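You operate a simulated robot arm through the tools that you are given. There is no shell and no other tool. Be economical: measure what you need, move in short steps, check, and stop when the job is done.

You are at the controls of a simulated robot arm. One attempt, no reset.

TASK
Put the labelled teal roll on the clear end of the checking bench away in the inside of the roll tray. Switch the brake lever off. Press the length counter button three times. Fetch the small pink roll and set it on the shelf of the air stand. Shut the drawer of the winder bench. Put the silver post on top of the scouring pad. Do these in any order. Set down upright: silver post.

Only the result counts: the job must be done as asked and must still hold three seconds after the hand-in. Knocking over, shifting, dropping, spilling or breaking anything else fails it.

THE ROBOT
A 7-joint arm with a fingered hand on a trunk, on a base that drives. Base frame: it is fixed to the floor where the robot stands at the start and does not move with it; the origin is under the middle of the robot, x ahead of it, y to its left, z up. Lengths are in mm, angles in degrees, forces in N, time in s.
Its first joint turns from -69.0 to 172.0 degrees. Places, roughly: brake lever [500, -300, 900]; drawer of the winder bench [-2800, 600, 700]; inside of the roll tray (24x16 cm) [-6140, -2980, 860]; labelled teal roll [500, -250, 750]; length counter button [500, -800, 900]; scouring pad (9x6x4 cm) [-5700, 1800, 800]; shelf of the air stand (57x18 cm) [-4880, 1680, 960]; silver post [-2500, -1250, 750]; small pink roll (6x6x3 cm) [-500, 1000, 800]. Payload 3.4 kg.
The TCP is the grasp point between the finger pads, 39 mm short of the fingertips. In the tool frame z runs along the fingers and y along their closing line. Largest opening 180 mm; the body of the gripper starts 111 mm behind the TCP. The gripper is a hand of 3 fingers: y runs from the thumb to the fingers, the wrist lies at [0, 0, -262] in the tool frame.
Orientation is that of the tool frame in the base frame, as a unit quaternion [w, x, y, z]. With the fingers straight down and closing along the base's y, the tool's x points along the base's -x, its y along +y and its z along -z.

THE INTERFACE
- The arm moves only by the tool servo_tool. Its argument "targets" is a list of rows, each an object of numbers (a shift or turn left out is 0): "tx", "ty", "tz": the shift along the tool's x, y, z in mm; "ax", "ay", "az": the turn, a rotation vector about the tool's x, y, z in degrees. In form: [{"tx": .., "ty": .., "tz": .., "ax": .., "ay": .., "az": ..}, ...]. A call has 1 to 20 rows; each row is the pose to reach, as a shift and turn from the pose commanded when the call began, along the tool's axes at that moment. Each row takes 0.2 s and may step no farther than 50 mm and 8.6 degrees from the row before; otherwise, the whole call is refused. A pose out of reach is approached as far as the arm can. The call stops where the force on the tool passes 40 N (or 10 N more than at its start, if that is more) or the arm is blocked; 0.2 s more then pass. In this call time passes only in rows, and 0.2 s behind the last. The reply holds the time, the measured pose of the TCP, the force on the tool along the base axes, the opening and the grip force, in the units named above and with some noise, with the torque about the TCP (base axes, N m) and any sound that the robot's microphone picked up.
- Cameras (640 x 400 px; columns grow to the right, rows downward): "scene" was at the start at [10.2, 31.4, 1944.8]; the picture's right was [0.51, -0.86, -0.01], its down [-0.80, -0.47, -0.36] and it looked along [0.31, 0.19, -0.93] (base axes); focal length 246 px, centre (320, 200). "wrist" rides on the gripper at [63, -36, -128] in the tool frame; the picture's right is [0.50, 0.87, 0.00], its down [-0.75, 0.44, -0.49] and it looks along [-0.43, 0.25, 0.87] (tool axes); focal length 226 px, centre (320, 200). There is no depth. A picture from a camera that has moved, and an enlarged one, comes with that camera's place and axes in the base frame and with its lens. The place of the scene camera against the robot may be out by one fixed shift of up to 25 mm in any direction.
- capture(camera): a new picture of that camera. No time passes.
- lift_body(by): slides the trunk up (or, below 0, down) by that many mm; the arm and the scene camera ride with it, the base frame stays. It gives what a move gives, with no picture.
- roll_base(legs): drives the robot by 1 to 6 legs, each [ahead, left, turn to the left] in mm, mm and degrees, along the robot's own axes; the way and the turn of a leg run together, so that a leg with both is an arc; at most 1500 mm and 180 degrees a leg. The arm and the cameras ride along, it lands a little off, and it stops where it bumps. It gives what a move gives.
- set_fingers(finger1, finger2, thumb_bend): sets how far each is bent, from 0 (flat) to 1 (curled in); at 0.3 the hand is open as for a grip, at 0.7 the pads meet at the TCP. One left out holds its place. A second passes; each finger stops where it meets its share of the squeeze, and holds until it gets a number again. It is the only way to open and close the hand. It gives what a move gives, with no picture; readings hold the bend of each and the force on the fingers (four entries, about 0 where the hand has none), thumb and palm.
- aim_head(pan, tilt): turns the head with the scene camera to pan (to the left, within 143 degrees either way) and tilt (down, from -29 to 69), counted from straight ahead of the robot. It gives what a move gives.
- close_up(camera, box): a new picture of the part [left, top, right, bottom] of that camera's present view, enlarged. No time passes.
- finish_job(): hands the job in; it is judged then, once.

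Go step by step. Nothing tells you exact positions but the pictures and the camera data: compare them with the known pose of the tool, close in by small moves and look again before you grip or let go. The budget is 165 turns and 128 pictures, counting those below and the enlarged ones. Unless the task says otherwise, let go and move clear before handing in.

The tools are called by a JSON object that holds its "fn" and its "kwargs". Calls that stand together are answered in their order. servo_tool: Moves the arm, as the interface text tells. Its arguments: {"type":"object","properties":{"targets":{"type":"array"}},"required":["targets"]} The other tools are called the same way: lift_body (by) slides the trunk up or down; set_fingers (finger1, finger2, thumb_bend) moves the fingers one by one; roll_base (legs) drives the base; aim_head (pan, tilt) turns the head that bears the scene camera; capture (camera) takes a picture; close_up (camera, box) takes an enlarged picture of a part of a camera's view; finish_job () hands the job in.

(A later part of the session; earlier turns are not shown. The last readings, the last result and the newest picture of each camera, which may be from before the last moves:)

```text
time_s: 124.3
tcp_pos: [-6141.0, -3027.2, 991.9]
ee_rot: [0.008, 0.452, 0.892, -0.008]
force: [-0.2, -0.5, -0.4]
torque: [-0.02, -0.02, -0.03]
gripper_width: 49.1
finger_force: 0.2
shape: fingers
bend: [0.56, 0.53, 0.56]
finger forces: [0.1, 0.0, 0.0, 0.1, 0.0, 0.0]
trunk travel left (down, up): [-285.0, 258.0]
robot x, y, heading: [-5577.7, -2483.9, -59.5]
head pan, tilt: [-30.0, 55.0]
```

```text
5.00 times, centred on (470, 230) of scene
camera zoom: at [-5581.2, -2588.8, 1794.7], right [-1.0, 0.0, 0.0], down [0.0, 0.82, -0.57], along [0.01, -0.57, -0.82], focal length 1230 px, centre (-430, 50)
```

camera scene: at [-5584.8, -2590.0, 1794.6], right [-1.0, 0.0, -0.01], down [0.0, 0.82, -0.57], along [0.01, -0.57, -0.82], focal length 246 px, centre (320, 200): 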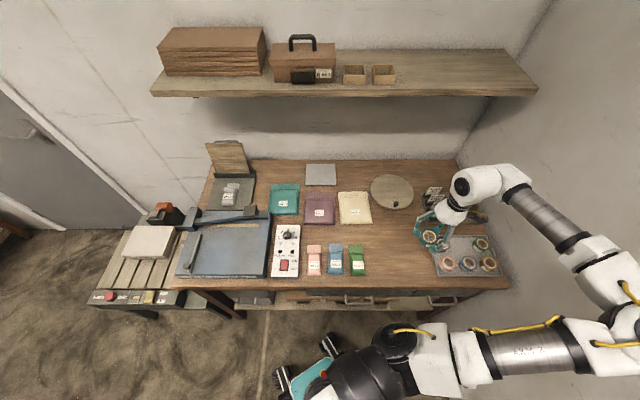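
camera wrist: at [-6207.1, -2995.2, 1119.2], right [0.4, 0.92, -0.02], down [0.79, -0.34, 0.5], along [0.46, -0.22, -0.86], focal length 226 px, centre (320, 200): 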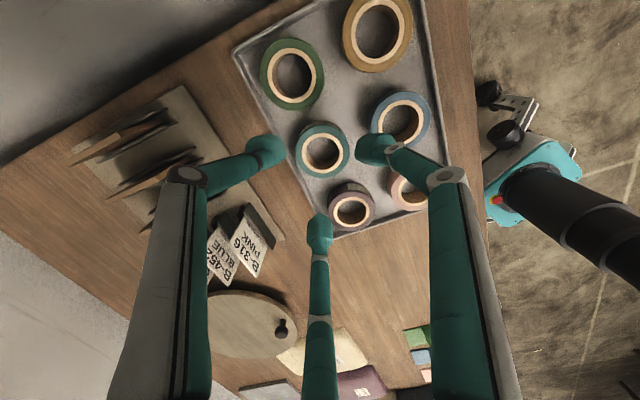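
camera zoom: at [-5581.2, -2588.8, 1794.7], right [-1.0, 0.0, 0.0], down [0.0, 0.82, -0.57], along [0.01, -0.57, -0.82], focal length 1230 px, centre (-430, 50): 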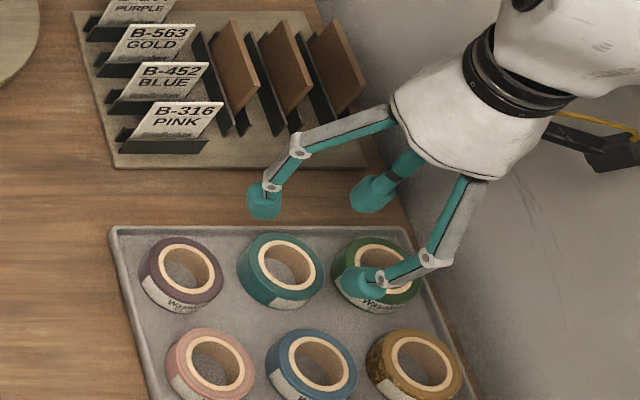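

The teal roll is put away. I'll raise the hand and bring it back in front of the robot before driving to the silver post.

{"fn": "servo_tool", "kwargs": {"targets": [{"tz": -48}, {"tz": -96}, {"tx": -25, "ty": 41, "tz": -100}, {"tx": -50, "ty": 82, "tz": -100}, {"tx": -75, "ty": 123, "tz": -100}, {"tx": -99, "ty": 164, "tz": -100}, {"tx": -123, "ty": 205, "tz": -100}, {"tx": -148, "ty": 246, "tz": -100}, {"tx": -173, "ty": 287, "tz": -100}, {"tx": -197, "ty": 328, "tz": -100}, {"tx": -222, "ty": 369, "tz": -100}, {"tx": -247, "ty": 410, "tz": -100}, {"tx": -271, "ty": 451, "tz": -100}, {"tx": -296, "ty": 492, "tz": -100}, {"tx": -321, "ty": 533, "tz": -100}]}}

{"fn": "roll_base", "kwargs": {"legs": [[-400, 500, 0], [0, 0, 75], [0, 0, 75]]}}

```text
time_s: 127.5
tcp_pos: [-5519.9, -2968.2, 1090.0]
ee_rot: [0.006, 0.452, 0.892, -0.007]
force: [0.6, -0.1, 0.5]
torque: [-0.01, -0.04, 0.0]
gripper_width: 49.0
finger_force: 0.1
shape: fingers
bend: [0.56, 0.53, 0.56]
finger forces: [0.1, 0.0, 0.0, 0.0, 0.0, 0.1]
trunk travel left (down, up): [-285.0, 258.0]
robot x, y, heading: [-5578.1, -2488.3, -59.6]
head pan, tilt: [-30.0, 55.0]
```

```text
time_s: 137.6
tcp_pos: [-5154.6, -1439.1, 1089.9]
ee_rot: [-0.007, 0.749, -0.663, -0.006]
force: [-0.4, 0.3, 0.4]
torque: [-0.03, 0.02, -0.05]
gripper_width: 48.9
finger_force: 0.1
shape: fingers
bend: [0.56, 0.53, 0.56]
finger forces: [0.1, 0.0, 0.0, 0.1, 0.0, 0.1]
trunk travel left (down, up): [-285.0, 258.0]
robot x, y, heading: [-5348.9, -1891.2, 91.1]
head pan, tilt: [-30.0, 55.0]
```

{"fn": "roll_base", "kwargs": {"legs": [[0, -1450, 0], [0, -1150, 0]]}}

{"fn": "aim_head", "kwargs": {"pan": -20, "tilt": 45}}

{"fn": "capture", "kwargs": {"camera": "scene"}}

```text
time_s: 150.1
tcp_pos: [-2577.8, -1382.6, 1090.9]
ee_rot: [-0.009, 0.746, -0.665, -0.005]
force: [0.3, -0.5, 0.2]
torque: [-0.02, 0.03, 0.0]
gripper_width: 48.8
finger_force: 0.0
shape: fingers
bend: [0.56, 0.53, 0.56]
finger forces: [0.0, 0.0, 0.0, 0.0, 0.0, 0.0]
trunk travel left (down, up): [-285.0, 258.0]
robot x, y, heading: [-2768.5, -1828.4, 90.4]
head pan, tilt: [-30.0, 55.0]
```

```text
time_s: 150.8
tcp_pos: [-2581.1, -1383.9, 1092.7]
ee_rot: [-0.012, 0.746, -0.666, -0.005]
force: [-0.2, -0.4, 0.0]
torque: [-0.02, -0.02, -0.02]
gripper_width: 49.1
finger_force: 0.1
shape: fingers
bend: [0.56, 0.53, 0.56]
finger forces: [0.0, 0.0, 0.0, 0.0, 0.0, 0.0]
trunk travel left (down, up): [-285.0, 258.0]
robot x, y, heading: [-2768.6, -1826.4, 90.6]
head pan, tilt: [-20.0, 45.0]
```

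```text
64 pictures are left
camera scene: at [-2747.3, -1686.1, 1807.8], right [0.94, -0.33, 0.0], down [-0.24, -0.67, -0.7], along [0.23, 0.66, -0.71], focal length 246 px, centre (320, 200)
```

scene: 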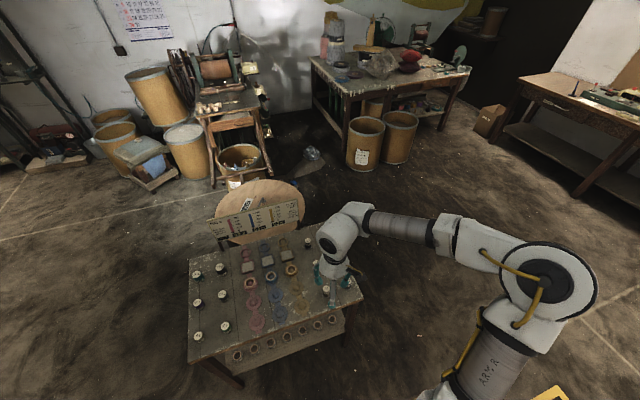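

The bobbin table is right in front. I'll zoom in to find the silver post.

{"fn": "close_up", "kwargs": {"camera": "scene", "box": [180, 190, 370, 370]}}

{"fn": "capture", "kwargs": {"camera": "wrist"}}

```text
2.22 times, centred on (275, 280) of scene
camera zoom: at [-2747.3, -1686.1, 1807.8], right [0.94, -0.33, 0.0], down [-0.24, -0.67, -0.7], along [0.23, 0.66, -0.71], focal length 547 px, centre (420, 22)
```

zoom: 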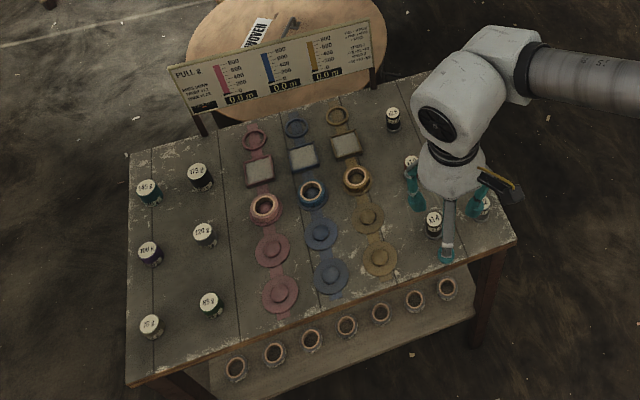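

```text
62 pictures are left
camera wrist: at [-2538.9, -1443.8, 1219.9], right [-0.8, -0.59, -0.02], down [-0.52, 0.69, 0.5], along [-0.29, 0.42, -0.86], focal length 226 px, centre (320, 200)
```

wrist: 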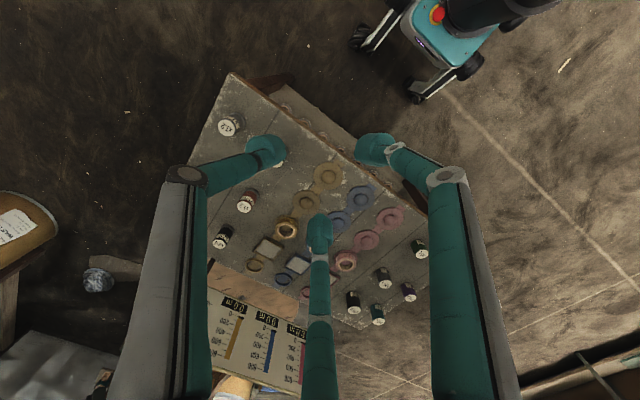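

{"fn": "close_up", "kwargs": {"camera": "wrist", "box": [195, 95, 295, 255]}}

{"fn": "close_up", "kwargs": {"camera": "scene", "box": [290, 230, 350, 310]}}

{"fn": "close_up", "kwargs": {"camera": "scene", "box": [185, 250, 245, 350]}}

```text
2.50 times, centred on (245, 175) of wrist
camera zoom: at [-2538.9, -1443.8, 1219.9], right [-0.8, -0.59, -0.02], down [-0.52, 0.69, 0.5], along [-0.29, 0.42, -0.86], focal length 565 px, centre (508, 262)
```

zoom: 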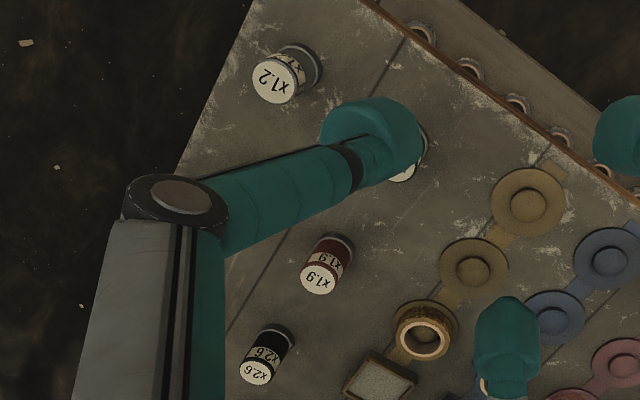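

```text
5.00 times, centred on (320, 270) of scene
camera zoom: at [-2747.3, -1686.1, 1807.8], right [0.94, -0.33, 0.0], down [-0.24, -0.67, -0.7], along [0.23, 0.66, -0.71], focal length 1230 px, centre (320, -150)
```

zoom: 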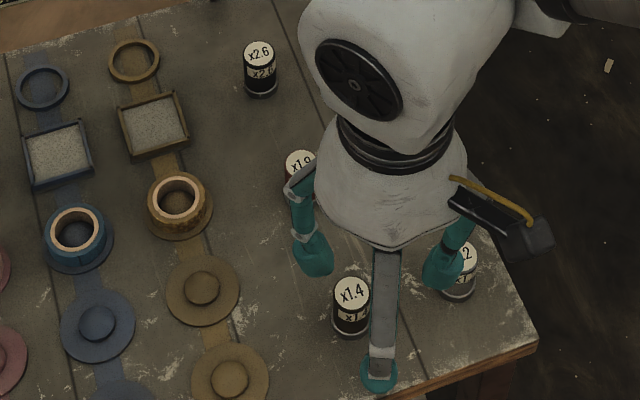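

```text
4.00 times, centred on (215, 300) of scene
camera zoom: at [-2747.3, -1686.1, 1807.8], right [0.94, -0.33, 0.0], down [-0.24, -0.67, -0.7], along [0.23, 0.66, -0.71], focal length 984 px, centre (740, -200)
```

zoom: 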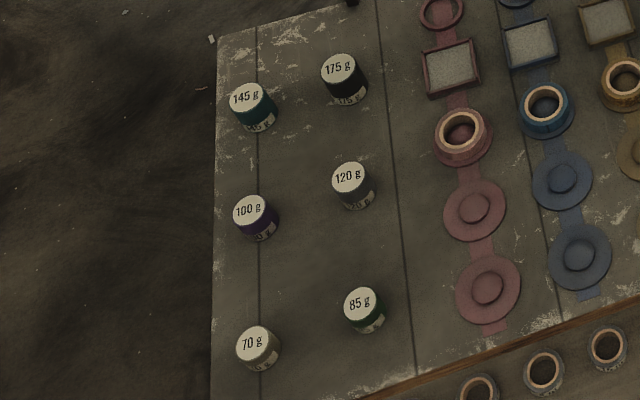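

The silver post is the grey "x1.2" one near the table's right-front corner, at about [-2464,-1279]. Moving above it for a closer look.

{"fn": "set_fingers", "kwargs": {"finger1": 0.47, "finger2": 0.47, "thumb_bend": 0.47}}

{"fn": "servo_tool", "kwargs": {"targets": [{"tx": -25, "ty": -35, "tz": 15}, {"tx": -50, "ty": -70, "tz": 30}, {"tx": -75, "ty": -105, "tz": 50}, {"tx": -91, "ty": -128, "tz": 80}]}}

{"fn": "capture", "kwargs": {"camera": "wrist"}}

```text
time_s: 151.8
tcp_pos: [-2583.7, -1383.7, 1092.8]
ee_rot: [-0.012, 0.746, -0.666, -0.005]
force: [-0.3, -0.1, 0.0]
torque: [0.0, 0.01, 0.01]
gripper_width: 84.2
finger_force: 0.1
shape: fingers
bend: [0.47, 0.47, 0.47]
finger forces: [0.0, 0.2, 0.1, 0.1, 0.0, 0.0]
trunk travel left (down, up): [-285.0, 258.0]
robot x, y, heading: [-2769.9, -1829.2, 90.4]
head pan, tilt: [-20.0, 45.0]
```

```text
time_s: 152.8
tcp_pos: [-2464.7, -1276.9, 1015.2]
ee_rot: [-0.01, 0.746, -0.666, -0.004]
force: [0.1, 0.7, 0.5]
torque: [-0.01, -0.02, 0.02]
gripper_width: 84.0
finger_force: 0.1
shape: fingers
bend: [0.47, 0.47, 0.47]
finger forces: [0.1, 0.1, 0.1, 0.0, 0.0, 0.1]
trunk travel left (down, up): [-285.0, 258.0]
robot x, y, heading: [-2767.0, -1827.4, 90.5]
head pan, tilt: [-20.0, 45.0]
```

```text
58 pictures are left
camera wrist: at [-2422.4, -1337.1, 1143.5], right [-0.8, -0.59, -0.02], down [-0.52, 0.69, 0.5], along [-0.28, 0.41, -0.86], focal length 226 px, centre (320, 200)
```

wrist: 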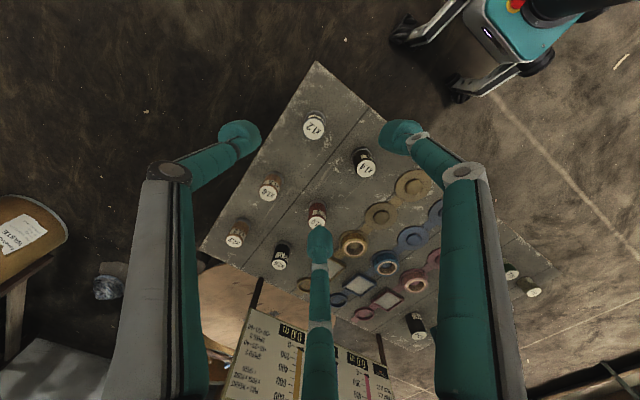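

{"fn": "close_up", "kwargs": {"camera": "wrist", "box": [210, 60, 400, 280]}}

```text
1.82 times, centred on (305, 170) of wrist
camera zoom: at [-2422.4, -1337.1, 1143.5], right [-0.8, -0.59, -0.02], down [-0.52, 0.69, 0.5], along [-0.28, 0.41, -0.86], focal length 411 px, centre (347, 254)
```

zoom: 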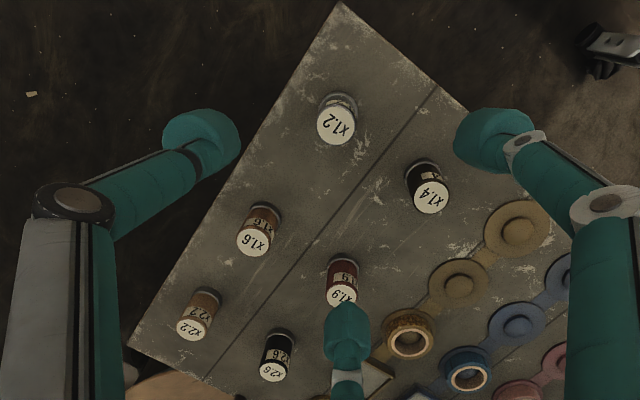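

The silver x1.2 post's top is at about [-2455,-1267,805], 33 mm wide. Centring and lowering partway.

{"fn": "servo_tool", "kwargs": {"targets": [{"tx": -9, "ty": -11, "tz": 40}, {"tx": -9, "ty": -11, "tz": 80}, {"tx": -9, "ty": -11, "tz": 115}]}}

{"fn": "capture", "kwargs": {"camera": "wrist"}}

```text
time_s: 153.7
tcp_pos: [-2453.6, -1263.0, 901.3]
ee_rot: [-0.012, 0.747, -0.665, -0.004]
force: [-0.7, 0.7, -0.2]
torque: [-0.03, 0.0, 0.02]
gripper_width: 84.3
finger_force: 0.0
shape: fingers
bend: [0.47, 0.47, 0.47]
finger forces: [0.1, 0.0, 0.0, 0.0, 0.1, 0.0]
trunk travel left (down, up): [-285.0, 258.0]
robot x, y, heading: [-2766.2, -1828.5, 90.5]
head pan, tilt: [-20.0, 45.0]
```

```text
56 pictures are left
camera wrist: at [-2411.5, -1323.6, 1028.9], right [-0.8, -0.59, -0.02], down [-0.52, 0.69, 0.5], along [-0.28, 0.42, -0.86], focal length 226 px, centre (320, 200)
```

wrist: 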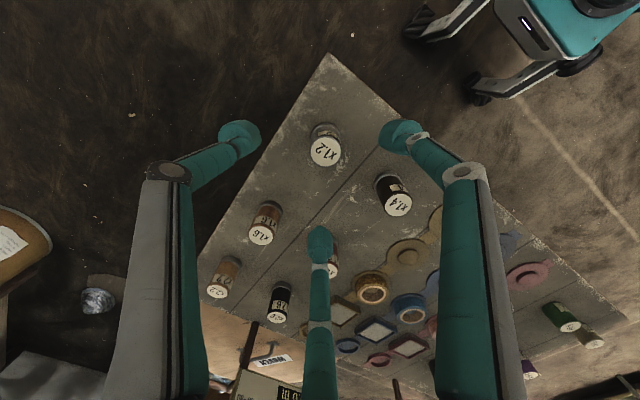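

{"fn": "servo_tool", "kwargs": {"targets": [{"tx": 3, "ty": 1, "tz": 35}, {"tx": 3, "ty": 1, "tz": 60}, {"tx": 3, "ty": 1, "tz": 72}, {"tx": 3, "ty": 1, "tz": 78}]}}

{"fn": "capture", "kwargs": {"camera": "wrist"}}

{"fn": "close_up", "kwargs": {"camera": "scene", "box": [290, 230, 390, 310]}}

```text
time_s: 154.7
tcp_pos: [-2455.9, -1264.8, 823.4]
ee_rot: [-0.013, 0.746, -0.666, -0.005]
force: [1.0, 0.1, -0.1]
torque: [-0.02, 0.01, -0.01]
gripper_width: 84.2
finger_force: 0.1
shape: fingers
bend: [0.47, 0.47, 0.47]
finger forces: [0.0, 0.1, 0.0, 0.0, 0.0, 0.0]
trunk travel left (down, up): [-285.0, 258.0]
robot x, y, heading: [-2768.3, -1829.5, 90.5]
head pan, tilt: [-20.0, 45.0]
```

```text
55 pictures are left
camera wrist: at [-2413.1, -1325.4, 951.0], right [-0.8, -0.59, -0.02], down [-0.52, 0.69, 0.5], along [-0.28, 0.42, -0.86], focal length 226 px, centre (320, 200)
```

wrist: 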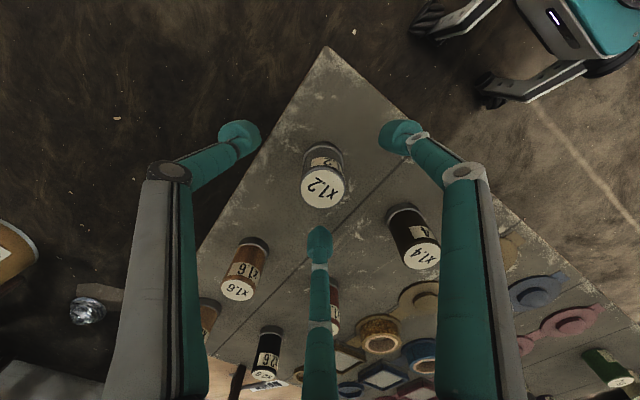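

```text
5.00 times, centred on (340, 270) of scene
camera zoom: at [-2749.6, -1684.1, 1807.8], right [0.94, -0.33, 0.0], down [-0.24, -0.67, -0.7], along [0.23, 0.66, -0.71], focal length 1230 px, centre (220, -150)
```

zoom: 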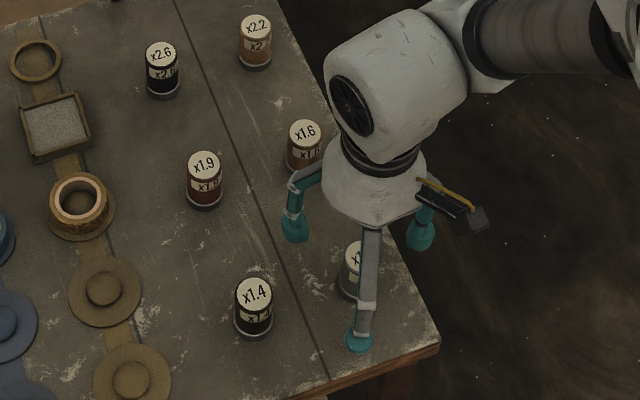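

Centred around the post. Closing.

{"fn": "servo_tool", "kwargs": {"targets": [{"tz": 5}]}}

{"fn": "set_fingers", "kwargs": {"finger1": 0.7, "finger2": 0.7, "thumb_bend": 0.7}}

{"fn": "capture", "kwargs": {"camera": "wrist"}}

```text
time_s: 155.1
tcp_pos: [-2455.5, -1264.7, 819.4]
ee_rot: [-0.012, 0.746, -0.666, -0.005]
force: [-0.1, -0.2, -0.1]
torque: [-0.03, -0.02, 0.01]
gripper_width: 84.5
finger_force: 0.1
shape: fingers
bend: [0.47, 0.47, 0.47]
finger forces: [0.1, 0.1, 0.0, 0.0, 0.0, 0.0]
trunk travel left (down, up): [-285.0, 258.0]
robot x, y, heading: [-2763.4, -1826.7, 90.8]
head pan, tilt: [-20.0, 45.0]
```

```text
time_s: 156.1
tcp_pos: [-2455.0, -1263.7, 818.0]
ee_rot: [-0.011, 0.746, -0.666, -0.004]
force: [0.2, 0.0, -0.5]
torque: [-0.02, 0.02, 0.0]
gripper_width: 21.8
finger_force: 10.3
shape: fingers
bend: [0.62, 0.65, 0.65]
finger forces: [7.3, 4.9, 0.0, 0.1, 7.7, 0.0]
trunk travel left (down, up): [-285.0, 258.0]
robot x, y, heading: [-2770.8, -1828.1, 90.5]
head pan, tilt: [-20.0, 45.0]
```

```text
53 pictures are left
camera wrist: at [-2413.2, -1324.7, 946.7], right [-0.8, -0.59, -0.02], down [-0.52, 0.69, 0.5], along [-0.28, 0.42, -0.86], focal length 226 px, centre (320, 200)
```

wrist: 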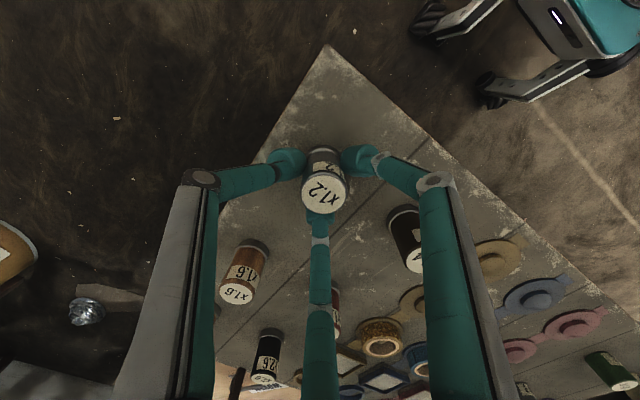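

Post gripped by three digits. Tightening and lifting gently.

{"fn": "set_fingers", "kwargs": {"finger1": 0.76, "finger2": 0.76, "thumb_bend": 0.76}}

{"fn": "servo_tool", "kwargs": {"targets": [{"tz": -15}, {"tz": -45}, {"tz": -90}, {"tz": -135}, {"tz": -180}, {"tz": -225}, {"tz": -270}]}}

{"fn": "capture", "kwargs": {"camera": "wrist"}}

```text
time_s: 157.1
tcp_pos: [-2455.0, -1264.3, 819.2]
ee_rot: [-0.012, 0.746, -0.666, -0.005]
force: [1.7, 0.4, 1.9]
torque: [0.01, -0.01, 0.0]
gripper_width: 21.7
finger_force: 16.4
shape: fingers
bend: [0.62, 0.66, 0.69]
finger forces: [9.6, 9.1, 0.0, 0.1, 13.4, 0.0]
trunk travel left (down, up): [-285.0, 258.0]
robot x, y, heading: [-2766.2, -1824.7, 90.5]
head pan, tilt: [-20.0, 45.0]
```

```text
time_s: 158.7
tcp_pos: [-2457.2, -1271.9, 1087.4]
ee_rot: [-0.012, 0.746, -0.666, -0.004]
force: [0.6, 0.0, -2.2]
torque: [0.02, -0.06, -0.03]
gripper_width: 21.4
finger_force: 15.2
shape: fingers
bend: [0.61, 0.66, 0.7]
finger forces: [9.6, 8.8, 0.1, 0.0, 12.3, 0.0]
trunk travel left (down, up): [-285.0, 258.0]
robot x, y, heading: [-2769.4, -1826.3, 90.3]
head pan, tilt: [-20.0, 45.0]
```

```text
52 pictures are left
camera wrist: at [-2415.4, -1332.8, 1216.5], right [-0.8, -0.59, -0.02], down [-0.52, 0.69, 0.5], along [-0.28, 0.42, -0.86], focal length 226 px, centre (320, 200)
```

wrist: 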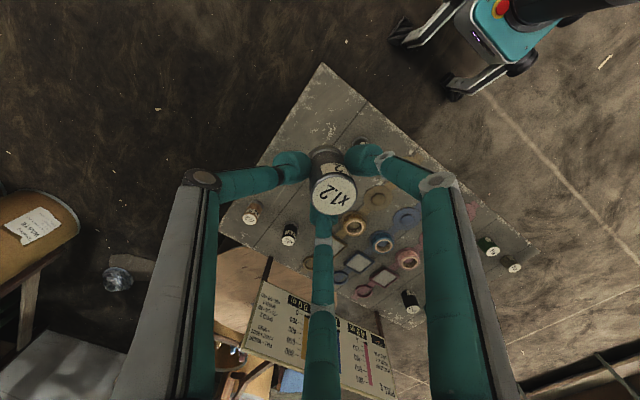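

The post is held securely. Now driving back west through the corridor, then north toward the pad.

{"fn": "roll_base", "kwargs": {"legs": [[-130, 0, 0], [0, 1450, 0], [1400, 100, 0]]}}

{"fn": "aim_head", "kwargs": {"pan": 25, "tilt": 25}}

{"fn": "capture", "kwargs": {"camera": "scene"}}

```text
time_s: 173.2
tcp_pos: [-3942.9, 1.9, 1087.6]
ee_rot: [-0.011, 0.74, -0.673, -0.004]
force: [0.4, 0.5, -2.1]
torque: [-0.01, -0.04, 0.03]
gripper_width: 21.1
finger_force: 15.0
shape: fingers
bend: [0.61, 0.66, 0.7]
finger forces: [9.8, 8.4, 0.0, 0.0, 12.3, 0.0]
trunk travel left (down, up): [-285.0, 258.0]
robot x, y, heading: [-4266.2, -552.2, 89.7]
head pan, tilt: [-20.0, 45.0]
```

```text
time_s: 174.4
tcp_pos: [-3959.6, -1.8, 1092.9]
ee_rot: [-0.015, 0.74, -0.672, 0.0]
force: [0.4, -0.5, -2.2]
torque: [0.03, -0.01, 0.03]
gripper_width: 21.5
finger_force: 15.0
shape: fingers
bend: [0.61, 0.66, 0.7]
finger forces: [9.6, 8.4, 0.1, 0.1, 12.2, 0.0]
trunk travel left (down, up): [-285.0, 258.0]
robot x, y, heading: [-4267.4, -545.8, 89.2]
head pan, tilt: [25.0, 25.0]
```

```text
51 pictures are left
camera scene: at [-4321.1, -399.5, 1838.5], right [0.91, 0.41, 0.0], down [0.17, -0.39, -0.91], along [-0.38, 0.82, -0.43], focal length 246 px, centre (320, 200)
```

scene: 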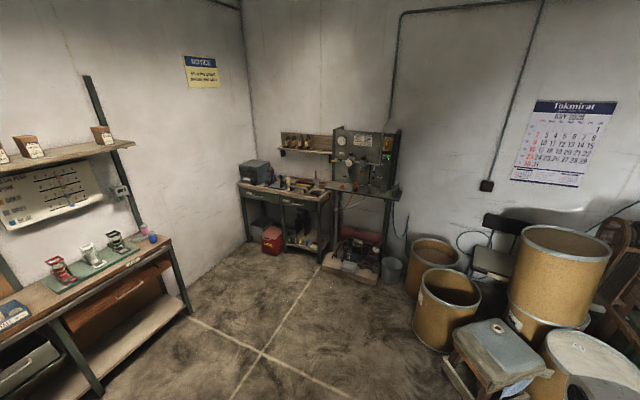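

{"fn": "close_up", "kwargs": {"camera": "scene", "box": [225, 120, 415, 270]}}

```text
2.67 times, centred on (320, 195) of scene
camera zoom: at [-4321.1, -399.5, 1838.5], right [0.91, 0.41, 0.0], down [0.17, -0.39, -0.91], along [-0.38, 0.82, -0.43], focal length 656 px, centre (320, 213)
```

zoom: 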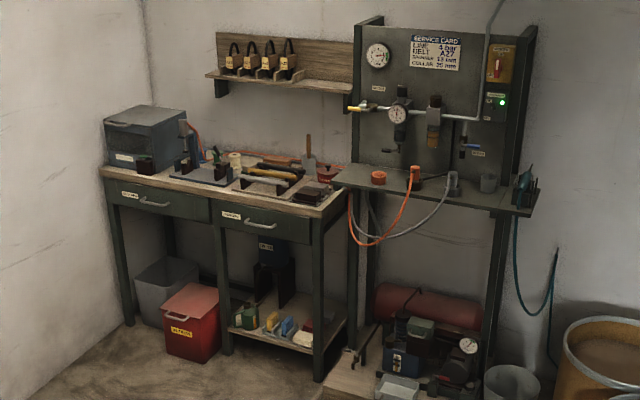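

The pad is on the bench left of the air stand. Driving up to it.

{"fn": "roll_base", "kwargs": {"legs": [[850, 700, 0], [850, 700, 0]]}}

{"fn": "aim_head", "kwargs": {"pan": -10, "tilt": 50}}

{"fn": "capture", "kwargs": {"camera": "scene"}}

```text
time_s: 185.2
tcp_pos: [-5360.0, 1703.3, 1092.0]
ee_rot: [-0.015, 0.744, -0.668, -0.002]
force: [-0.3, -0.4, -1.9]
torque: [0.03, -0.03, -0.01]
gripper_width: 21.3
finger_force: 15.0
shape: fingers
bend: [0.61, 0.66, 0.7]
finger forces: [9.8, 8.2, 0.1, 0.0, 12.1, 0.0]
trunk travel left (down, up): [-285.0, 258.0]
robot x, y, heading: [-5665.2, 1151.6, 90.2]
head pan, tilt: [25.0, 25.0]
```

```text
time_s: 186.2
tcp_pos: [-5362.1, 1701.4, 1093.1]
ee_rot: [-0.017, 0.744, -0.668, -0.002]
force: [-0.8, 0.1, -2.5]
torque: [0.0, 0.01, -0.03]
gripper_width: 21.3
finger_force: 14.7
shape: fingers
bend: [0.61, 0.66, 0.7]
finger forces: [9.7, 8.2, 0.0, 0.0, 12.1, 0.0]
trunk travel left (down, up): [-285.0, 258.0]
robot x, y, heading: [-5666.4, 1151.2, 89.9]
head pan, tilt: [-10.0, 50.0]
```

```text
49 pictures are left
camera scene: at [-5659.7, 1293.8, 1801.0], right [0.99, -0.17, 0.0], down [-0.13, -0.76, -0.64], along [0.1, 0.63, -0.77], focal length 246 px, centre (320, 200)
```

scene: 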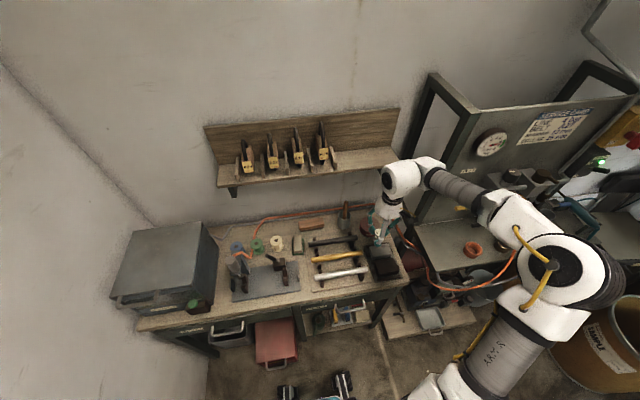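

{"fn": "close_up", "kwargs": {"camera": "scene", "box": [220, 200, 420, 310]}}

{"fn": "close_up", "kwargs": {"camera": "scene", "box": [340, 210, 430, 290]}}

```text
3.20 times, centred on (320, 255) of scene
camera zoom: at [-5659.7, 1293.8, 1801.0], right [0.99, -0.17, 0.0], down [-0.13, -0.76, -0.64], along [0.1, 0.63, -0.77], focal length 788 px, centre (320, 24)
```

zoom: 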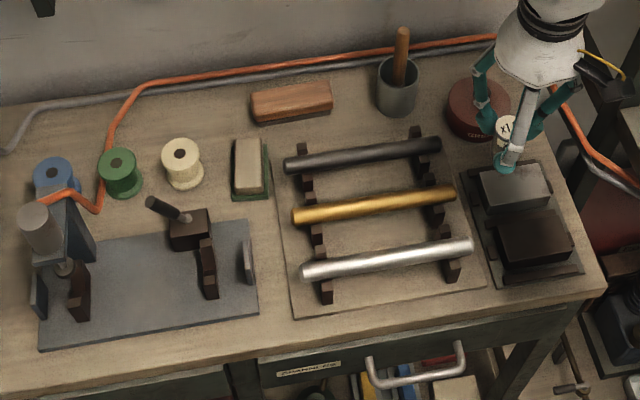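

```text
5.00 times, centred on (385, 250) of scene
camera zoom: at [-5659.7, 1293.8, 1801.0], right [0.99, -0.17, 0.0], down [-0.13, -0.76, -0.64], along [0.1, 0.63, -0.77], focal length 1230 px, centre (-5, -50)
```

zoom: 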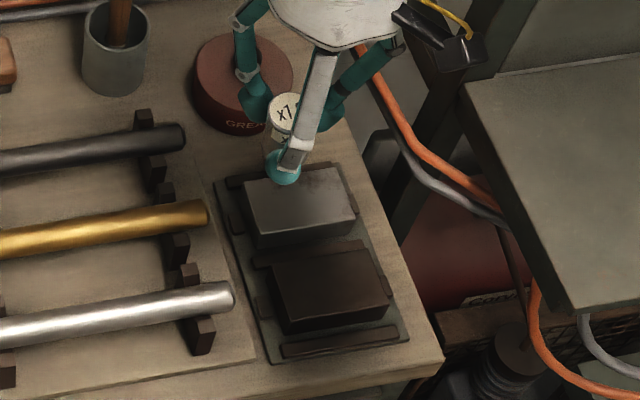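

By position and size, the scouring pad is most likely the small green-and-cream block at about [-5673,1860]. I'll zoom in to check, along with its surroundings.

{"fn": "close_up", "kwargs": {"camera": "scene", "box": [275, 220, 335, 270]}}

```text
8.00 times, centred on (305, 245) of scene
camera zoom: at [-5659.7, 1293.8, 1801.0], right [0.99, -0.17, 0.0], down [-0.13, -0.76, -0.64], along [0.1, 0.63, -0.77], focal length 1969 px, centre (440, -160)
```

zoom: 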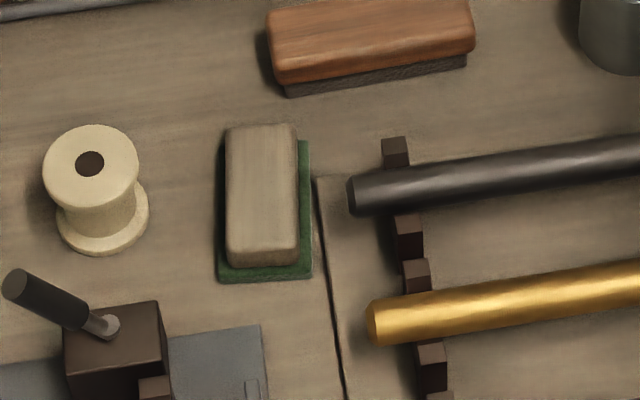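

That's the scouring pad: a green pad with a backing block, top about 40 mm wide. A wall shelf overhangs behind it, so I'll first pull the hand back toward the robot, then drive in.

{"fn": "servo_tool", "kwargs": {"targets": [{"tx": 34, "ty": 29}, {"tx": 68, "ty": 58}, {"tx": 102, "ty": 87}, {"tx": 138, "ty": 116}]}}

{"fn": "roll_base", "kwargs": {"legs": [[0, 190, 0], [160, 0, 0]]}}

{"fn": "capture", "kwargs": {"camera": "scene"}}

{"fn": "capture", "kwargs": {"camera": "wrist"}}

```text
time_s: 187.2
tcp_pos: [-5462.4, 1551.4, 1087.3]
ee_rot: [-0.018, 0.744, -0.668, -0.003]
force: [0.5, -0.5, -1.9]
torque: [0.02, 0.0, 0.01]
gripper_width: 21.3
finger_force: 15.1
shape: fingers
bend: [0.61, 0.66, 0.7]
finger forces: [9.7, 7.8, 0.0, 0.1, 12.0, 0.0]
trunk travel left (down, up): [-285.0, 258.0]
robot x, y, heading: [-5664.6, 1151.3, 90.5]
head pan, tilt: [-10.0, 50.0]
```

```text
time_s: 189.8
tcp_pos: [-5661.9, 1712.9, 1089.1]
ee_rot: [-0.02, 0.744, -0.668, 0.003]
force: [0.2, -0.3, -1.9]
torque: [-0.01, 0.0, 0.01]
gripper_width: 21.6
finger_force: 14.4
shape: fingers
bend: [0.61, 0.66, 0.7]
finger forces: [9.8, 7.8, 0.0, 0.0, 12.0, 0.0]
trunk travel left (down, up): [-285.0, 258.0]
robot x, y, heading: [-5859.5, 1311.1, 90.3]
head pan, tilt: [-10.0, 50.0]
```

```text
45 pictures are left
camera scene: at [-5865.5, 1452.6, 1801.2], right [0.99, -0.17, 0.0], down [-0.13, -0.76, -0.64], along [0.11, 0.63, -0.77], focal length 246 px, centre (320, 200)
```

scene: 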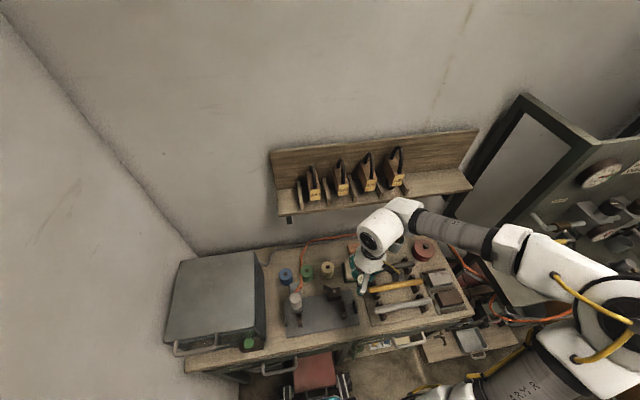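

```text
44 pictures are left
camera wrist: at [-5622.6, 1652.6, 1216.1], right [-0.81, -0.59, -0.04], down [-0.53, 0.69, 0.49], along [-0.26, 0.42, -0.87], focal length 226 px, centre (320, 200)
```

wrist: 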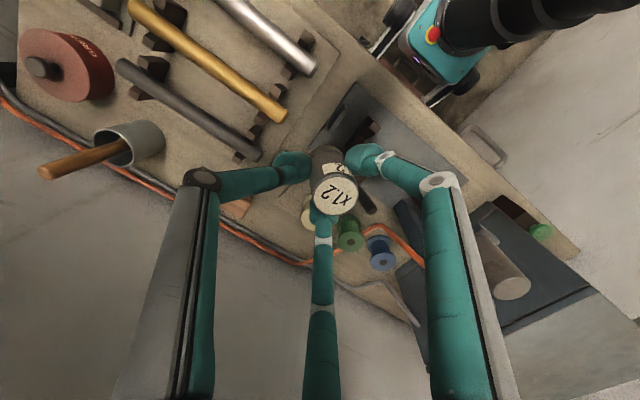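

The pad is hidden behind the hand. I'll pull back 80 mm and lower to bring it into view.

{"fn": "servo_tool", "kwargs": {"targets": [{"tx": 40, "ty": 4, "tz": 10}, {"tx": 80, "ty": 9, "tz": 35}, {"tx": 80, "ty": 9, "tz": 75}, {"tx": 80, "ty": 9, "tz": 105}]}}

{"fn": "capture", "kwargs": {"camera": "wrist"}}

{"fn": "close_up", "kwargs": {"camera": "scene", "box": [310, 220, 410, 320]}}

```text
time_s: 190.8
tcp_pos: [-5656.2, 1633.8, 981.8]
ee_rot: [-0.018, 0.744, -0.668, 0.0]
force: [0.8, 0.4, -2.3]
torque: [-0.02, -0.01, 0.0]
gripper_width: 21.3
finger_force: 15.2
shape: fingers
bend: [0.61, 0.66, 0.7]
finger forces: [9.6, 7.8, 0.1, 0.0, 11.9, 0.1]
trunk travel left (down, up): [-285.0, 258.0]
robot x, y, heading: [-5857.5, 1308.8, 90.1]
head pan, tilt: [-10.0, 50.0]
```

```text
43 pictures are left
camera wrist: at [-5616.2, 1573.4, 1109.2], right [-0.81, -0.59, -0.04], down [-0.53, 0.69, 0.5], along [-0.27, 0.42, -0.87], focal length 226 px, centre (320, 200)
```

wrist: 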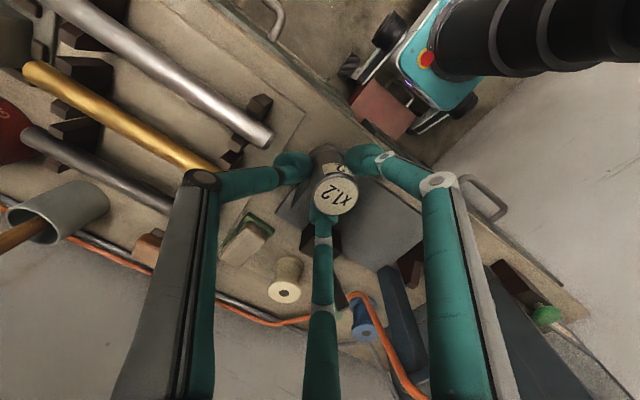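

```text
4.00 times, centred on (360, 270) of scene
camera zoom: at [-5856.8, 1451.8, 1801.1], right [0.99, -0.17, 0.0], down [-0.13, -0.76, -0.64], along [0.11, 0.63, -0.77], focal length 984 px, centre (160, -80)
```

zoom: 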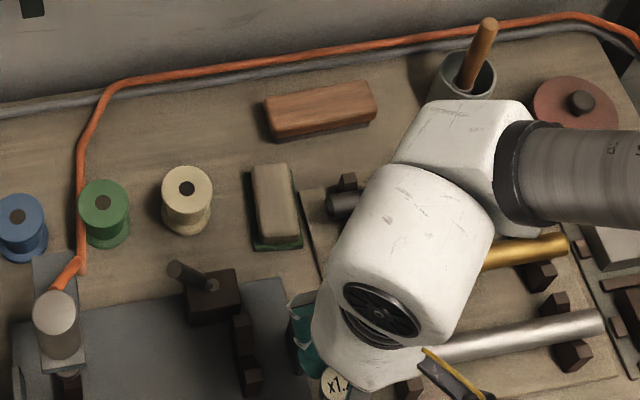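

{"fn": "close_up", "kwargs": {"camera": "wrist", "box": [200, 190, 300, 270]}}

```text
5.00 times, centred on (250, 230) of wrist
camera zoom: at [-5616.2, 1573.4, 1109.2], right [-0.81, -0.59, -0.04], down [-0.53, 0.69, 0.5], along [-0.27, 0.42, -0.87], focal length 1130 px, centre (670, 50)
```

zoom: 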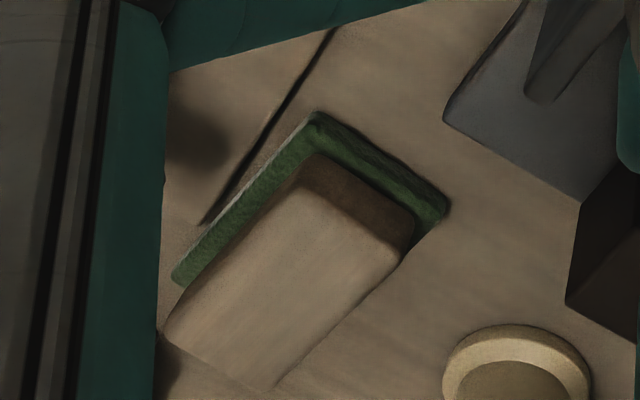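

The pad's top centre is at about [-5661,1892,800]. Before placing, I'll check how straight the post hangs in the grip.

{"fn": "close_up", "kwargs": {"camera": "wrist", "box": [280, 130, 390, 230]}}

{"fn": "close_up", "kwargs": {"camera": "scene", "box": [370, 290, 430, 340]}}

```text
4.00 times, centred on (335, 180) of wrist
camera zoom: at [-5616.2, 1573.4, 1109.2], right [-0.81, -0.59, -0.04], down [-0.53, 0.69, 0.5], along [-0.27, 0.42, -0.87], focal length 904 px, centre (260, 280)
```

zoom: 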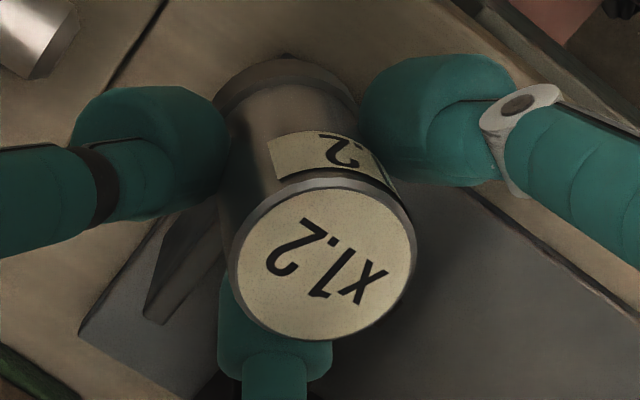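

```text
8.00 times, centred on (400, 315) of scene
camera zoom: at [-5856.8, 1451.8, 1801.1], right [0.99, -0.17, 0.0], down [-0.13, -0.76, -0.64], along [0.11, 0.63, -0.77], focal length 1969 px, centre (-320, -720)
```

zoom: 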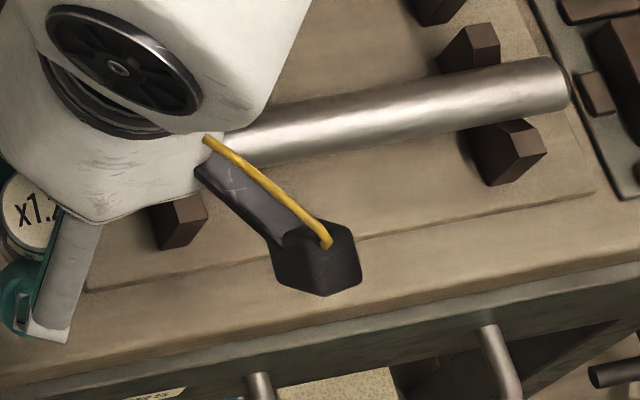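

The post is tilted roughly 10° toward the thumb side, so I'll rotate the hand −10° about its x axis to straighten it and recheck.

{"fn": "servo_tool", "kwargs": {"targets": [{"ax": -5}, {"ax": -10}]}}

{"fn": "close_up", "kwargs": {"camera": "wrist", "box": [280, 130, 390, 230]}}

{"fn": "aim_head", "kwargs": {"pan": -25, "tilt": 55}}

{"fn": "capture", "kwargs": {"camera": "scene"}}

```text
time_s: 191.4
tcp_pos: [-5654.0, 1633.3, 980.6]
ee_rot: [0.046, 0.743, -0.665, -0.057]
force: [-0.2, -0.6, -1.4]
torque: [-0.02, -0.06, 0.0]
gripper_width: 21.3
finger_force: 14.4
shape: fingers
bend: [0.61, 0.66, 0.7]
finger forces: [9.6, 7.6, 0.0, 0.1, 12.0, 0.1]
trunk travel left (down, up): [-285.0, 258.0]
robot x, y, heading: [-5858.3, 1310.8, 90.2]
head pan, tilt: [-10.0, 50.0]
```

```text
4.00 times, centred on (335, 180) of wrist
camera zoom: at [-5593.0, 1575.6, 1101.7], right [-0.8, -0.59, 0.11], down [-0.44, 0.7, 0.57], along [-0.42, 0.4, -0.81], focal length 904 px, centre (260, 280)
```

zoom: 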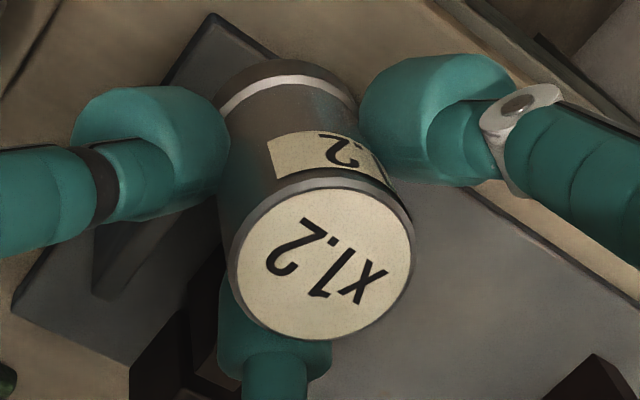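

```text
time_s: 192.2
tcp_pos: [-5655.7, 1635.0, 981.3]
ee_rot: [0.046, 0.743, -0.665, -0.057]
force: [-1.1, -0.2, -1.5]
torque: [-0.03, 0.0, 0.0]
gripper_width: 21.0
finger_force: 14.7
shape: fingers
bend: [0.61, 0.66, 0.7]
finger forces: [9.6, 7.6, 0.1, 0.0, 12.1, 0.0]
trunk travel left (down, up): [-285.0, 258.0]
robot x, y, heading: [-5855.3, 1314.8, 90.2]
head pan, tilt: [-25.0, 55.0]
```

```text
37 pictures are left
camera scene: at [-5833.6, 1440.7, 1794.5], right [0.91, -0.42, 0.0], down [-0.35, -0.74, -0.57], along [0.24, 0.52, -0.82], focal length 246 px, centre (320, 200)
```

scene: 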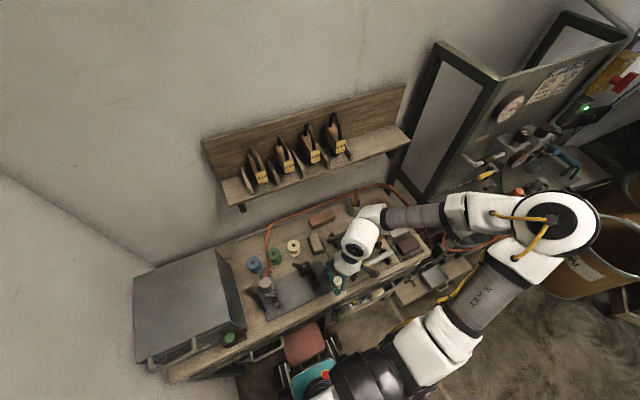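

The post now hangs nearly vertical. I'll move it forward over the front half of the pad, at about 60 mm above it.

{"fn": "servo_tool", "kwargs": {"targets": [{"tx": -40, "ty": -6, "tz": 15}, {"tx": -80, "ty": -12, "tz": 30}, {"tx": -120, "ty": -19, "tz": 45}, {"tx": -160, "ty": -25, "tz": 55}, {"tx": -200, "ty": -31, "tz": 60}, {"tx": -240, "ty": -38, "tz": 61}]}}

{"fn": "capture", "kwargs": {"camera": "wrist"}}

{"fn": "close_up", "kwargs": {"camera": "scene", "box": [270, 180, 390, 280]}}

```text
time_s: 193.8
tcp_pos: [-5656.8, 1848.0, 922.1]
ee_rot: [0.052, 0.746, -0.662, -0.054]
force: [1.1, 0.0, -2.6]
torque: [-0.01, -0.04, 0.04]
gripper_width: 21.2
finger_force: 14.9
shape: fingers
bend: [0.61, 0.66, 0.7]
finger forces: [9.7, 7.6, 0.0, 0.0, 12.0, 0.0]
trunk travel left (down, up): [-285.0, 258.0]
robot x, y, heading: [-5859.3, 1307.5, 89.9]
head pan, tilt: [-25.0, 55.0]
stopped in row 6: the arm was blocked; the commanded pose is now the measured one
```

```text
36 pictures are left
camera wrist: at [-5594.7, 1790.8, 1042.2], right [-0.79, -0.6, 0.12], down [-0.44, 0.7, 0.56], along [-0.42, 0.39, -0.82], focal length 226 px, centre (320, 200)
```

wrist: 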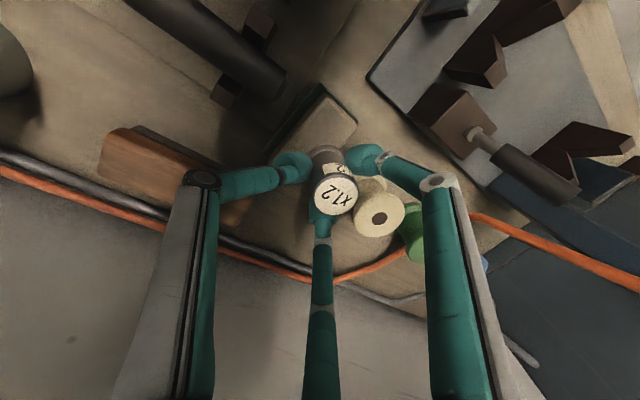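

```text
4.00 times, centred on (330, 230) of scene
camera zoom: at [-5836.6, 1399.2, 1797.8], right [0.91, -0.42, -0.01], down [-0.35, -0.73, -0.59], along [0.24, 0.53, -0.81], focal length 984 px, centre (280, 80)
```

zoom: 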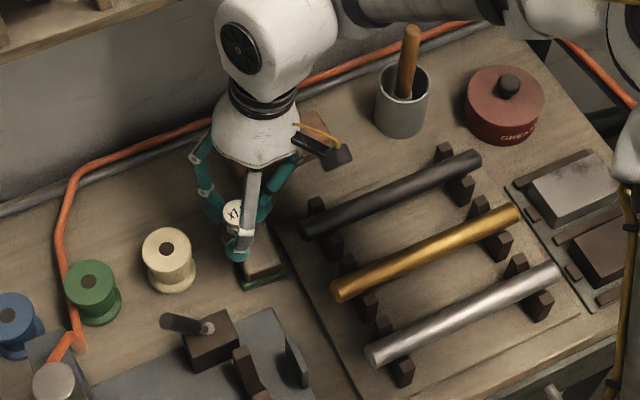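

The arm was blocked by something other than the tool. Let me look at the whole scene before moving.

{"fn": "capture", "kwargs": {"camera": "scene"}}

```text
34 pictures are left
camera scene: at [-5836.6, 1399.2, 1797.8], right [0.91, -0.42, -0.01], down [-0.35, -0.73, -0.59], along [0.24, 0.53, -0.81], focal length 246 px, centre (320, 200)
```

scene: 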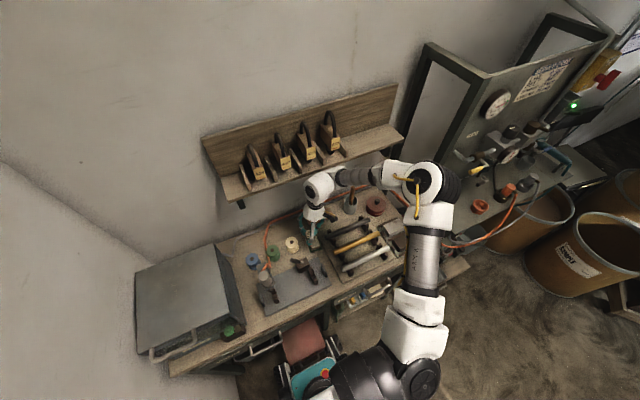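

The forearm is touching the front edge of the wall shelf. I'll withdraw the hand, move the base left and turn it right 20°, so the forearm comes in from the front instead.

{"fn": "servo_tool", "kwargs": {"targets": [{"tx": 40, "ty": 6, "tz": -5}, {"tx": 80, "ty": 12, "tz": -15}, {"tx": 120, "ty": 19, "tz": -30}, {"tx": 160, "ty": 25, "tz": -45}, {"tx": 205, "ty": 32, "tz": -60}]}}

{"fn": "roll_base", "kwargs": {"legs": [[-30, 160, 0], [0, 0, -20]]}}

{"fn": "capture", "kwargs": {"camera": "scene"}}

```text
time_s: 195.0
tcp_pos: [-5654.2, 1656.6, 979.3]
ee_rot: [0.055, 0.745, -0.663, -0.049]
force: [0.3, 0.5, -1.2]
torque: [0.04, -0.04, 0.04]
gripper_width: 21.3
finger_force: 14.8
shape: fingers
bend: [0.61, 0.66, 0.71]
finger forces: [9.7, 7.6, 0.0, 0.0, 12.1, 0.1]
trunk travel left (down, up): [-285.0, 258.0]
robot x, y, heading: [-5856.4, 1312.3, 89.9]
head pan, tilt: [-25.0, 55.0]
```

```text
time_s: 196.2
tcp_pos: [-5699.8, 1581.7, 978.1]
ee_rot: [0.068, 0.741, -0.664, -0.071]
force: [0.6, 0.0, -1.1]
torque: [0.05, 0.0, -0.02]
gripper_width: 21.8
finger_force: 14.3
shape: fingers
bend: [0.6, 0.66, 0.71]
finger forces: [9.2, 7.7, 0.0, 0.1, 12.2, 0.0]
trunk travel left (down, up): [-285.0, 258.0]
robot x, y, heading: [-5922.9, 1247.0, 89.8]
head pan, tilt: [-25.0, 55.0]
stopped in leg 1: the robot was blocked; the commanded pose is now the measured one
```

```text
33 pictures are left
camera scene: at [-5858.2, 1363.2, 1794.0], right [0.91, -0.42, -0.03], down [-0.36, -0.74, -0.57], along [0.22, 0.52, -0.82], focal length 246 px, centre (320, 200)
```

scene: 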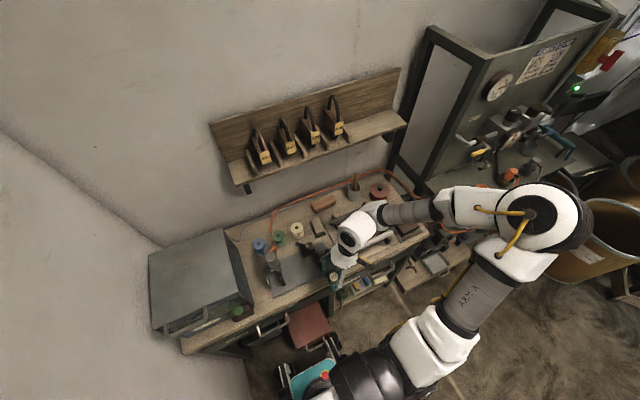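

The base bumped something on its left while scraping past the bin area. I'll look down at the left front of the base before moving on.

{"fn": "aim_head", "kwargs": {"pan": 40, "tilt": 69}}

{"fn": "capture", "kwargs": {"camera": "scene"}}

```text
time_s: 197.6
tcp_pos: [-5770.4, 1588.7, 986.7]
ee_rot: [0.048, 0.746, -0.662, -0.043]
force: [0.2, -0.4, -2.3]
torque: [-0.02, 0.02, 0.0]
gripper_width: 21.6
finger_force: 14.4
shape: fingers
bend: [0.6, 0.66, 0.71]
finger forces: [9.4, 7.6, 0.0, 0.0, 11.7, 0.0]
trunk travel left (down, up): [-285.0, 258.0]
robot x, y, heading: [-5941.0, 1249.2, 89.9]
head pan, tilt: [40.0, 68.8]
```

```text
32 pictures are left
camera scene: at [-6027.8, 1355.3, 1778.0], right [0.77, 0.64, 0.01], down [0.61, -0.72, -0.35], along [-0.21, 0.27, -0.94], focal length 246 px, centre (320, 200)
```

scene: 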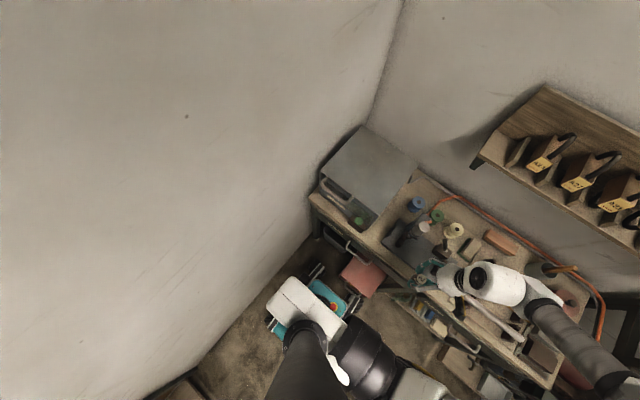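

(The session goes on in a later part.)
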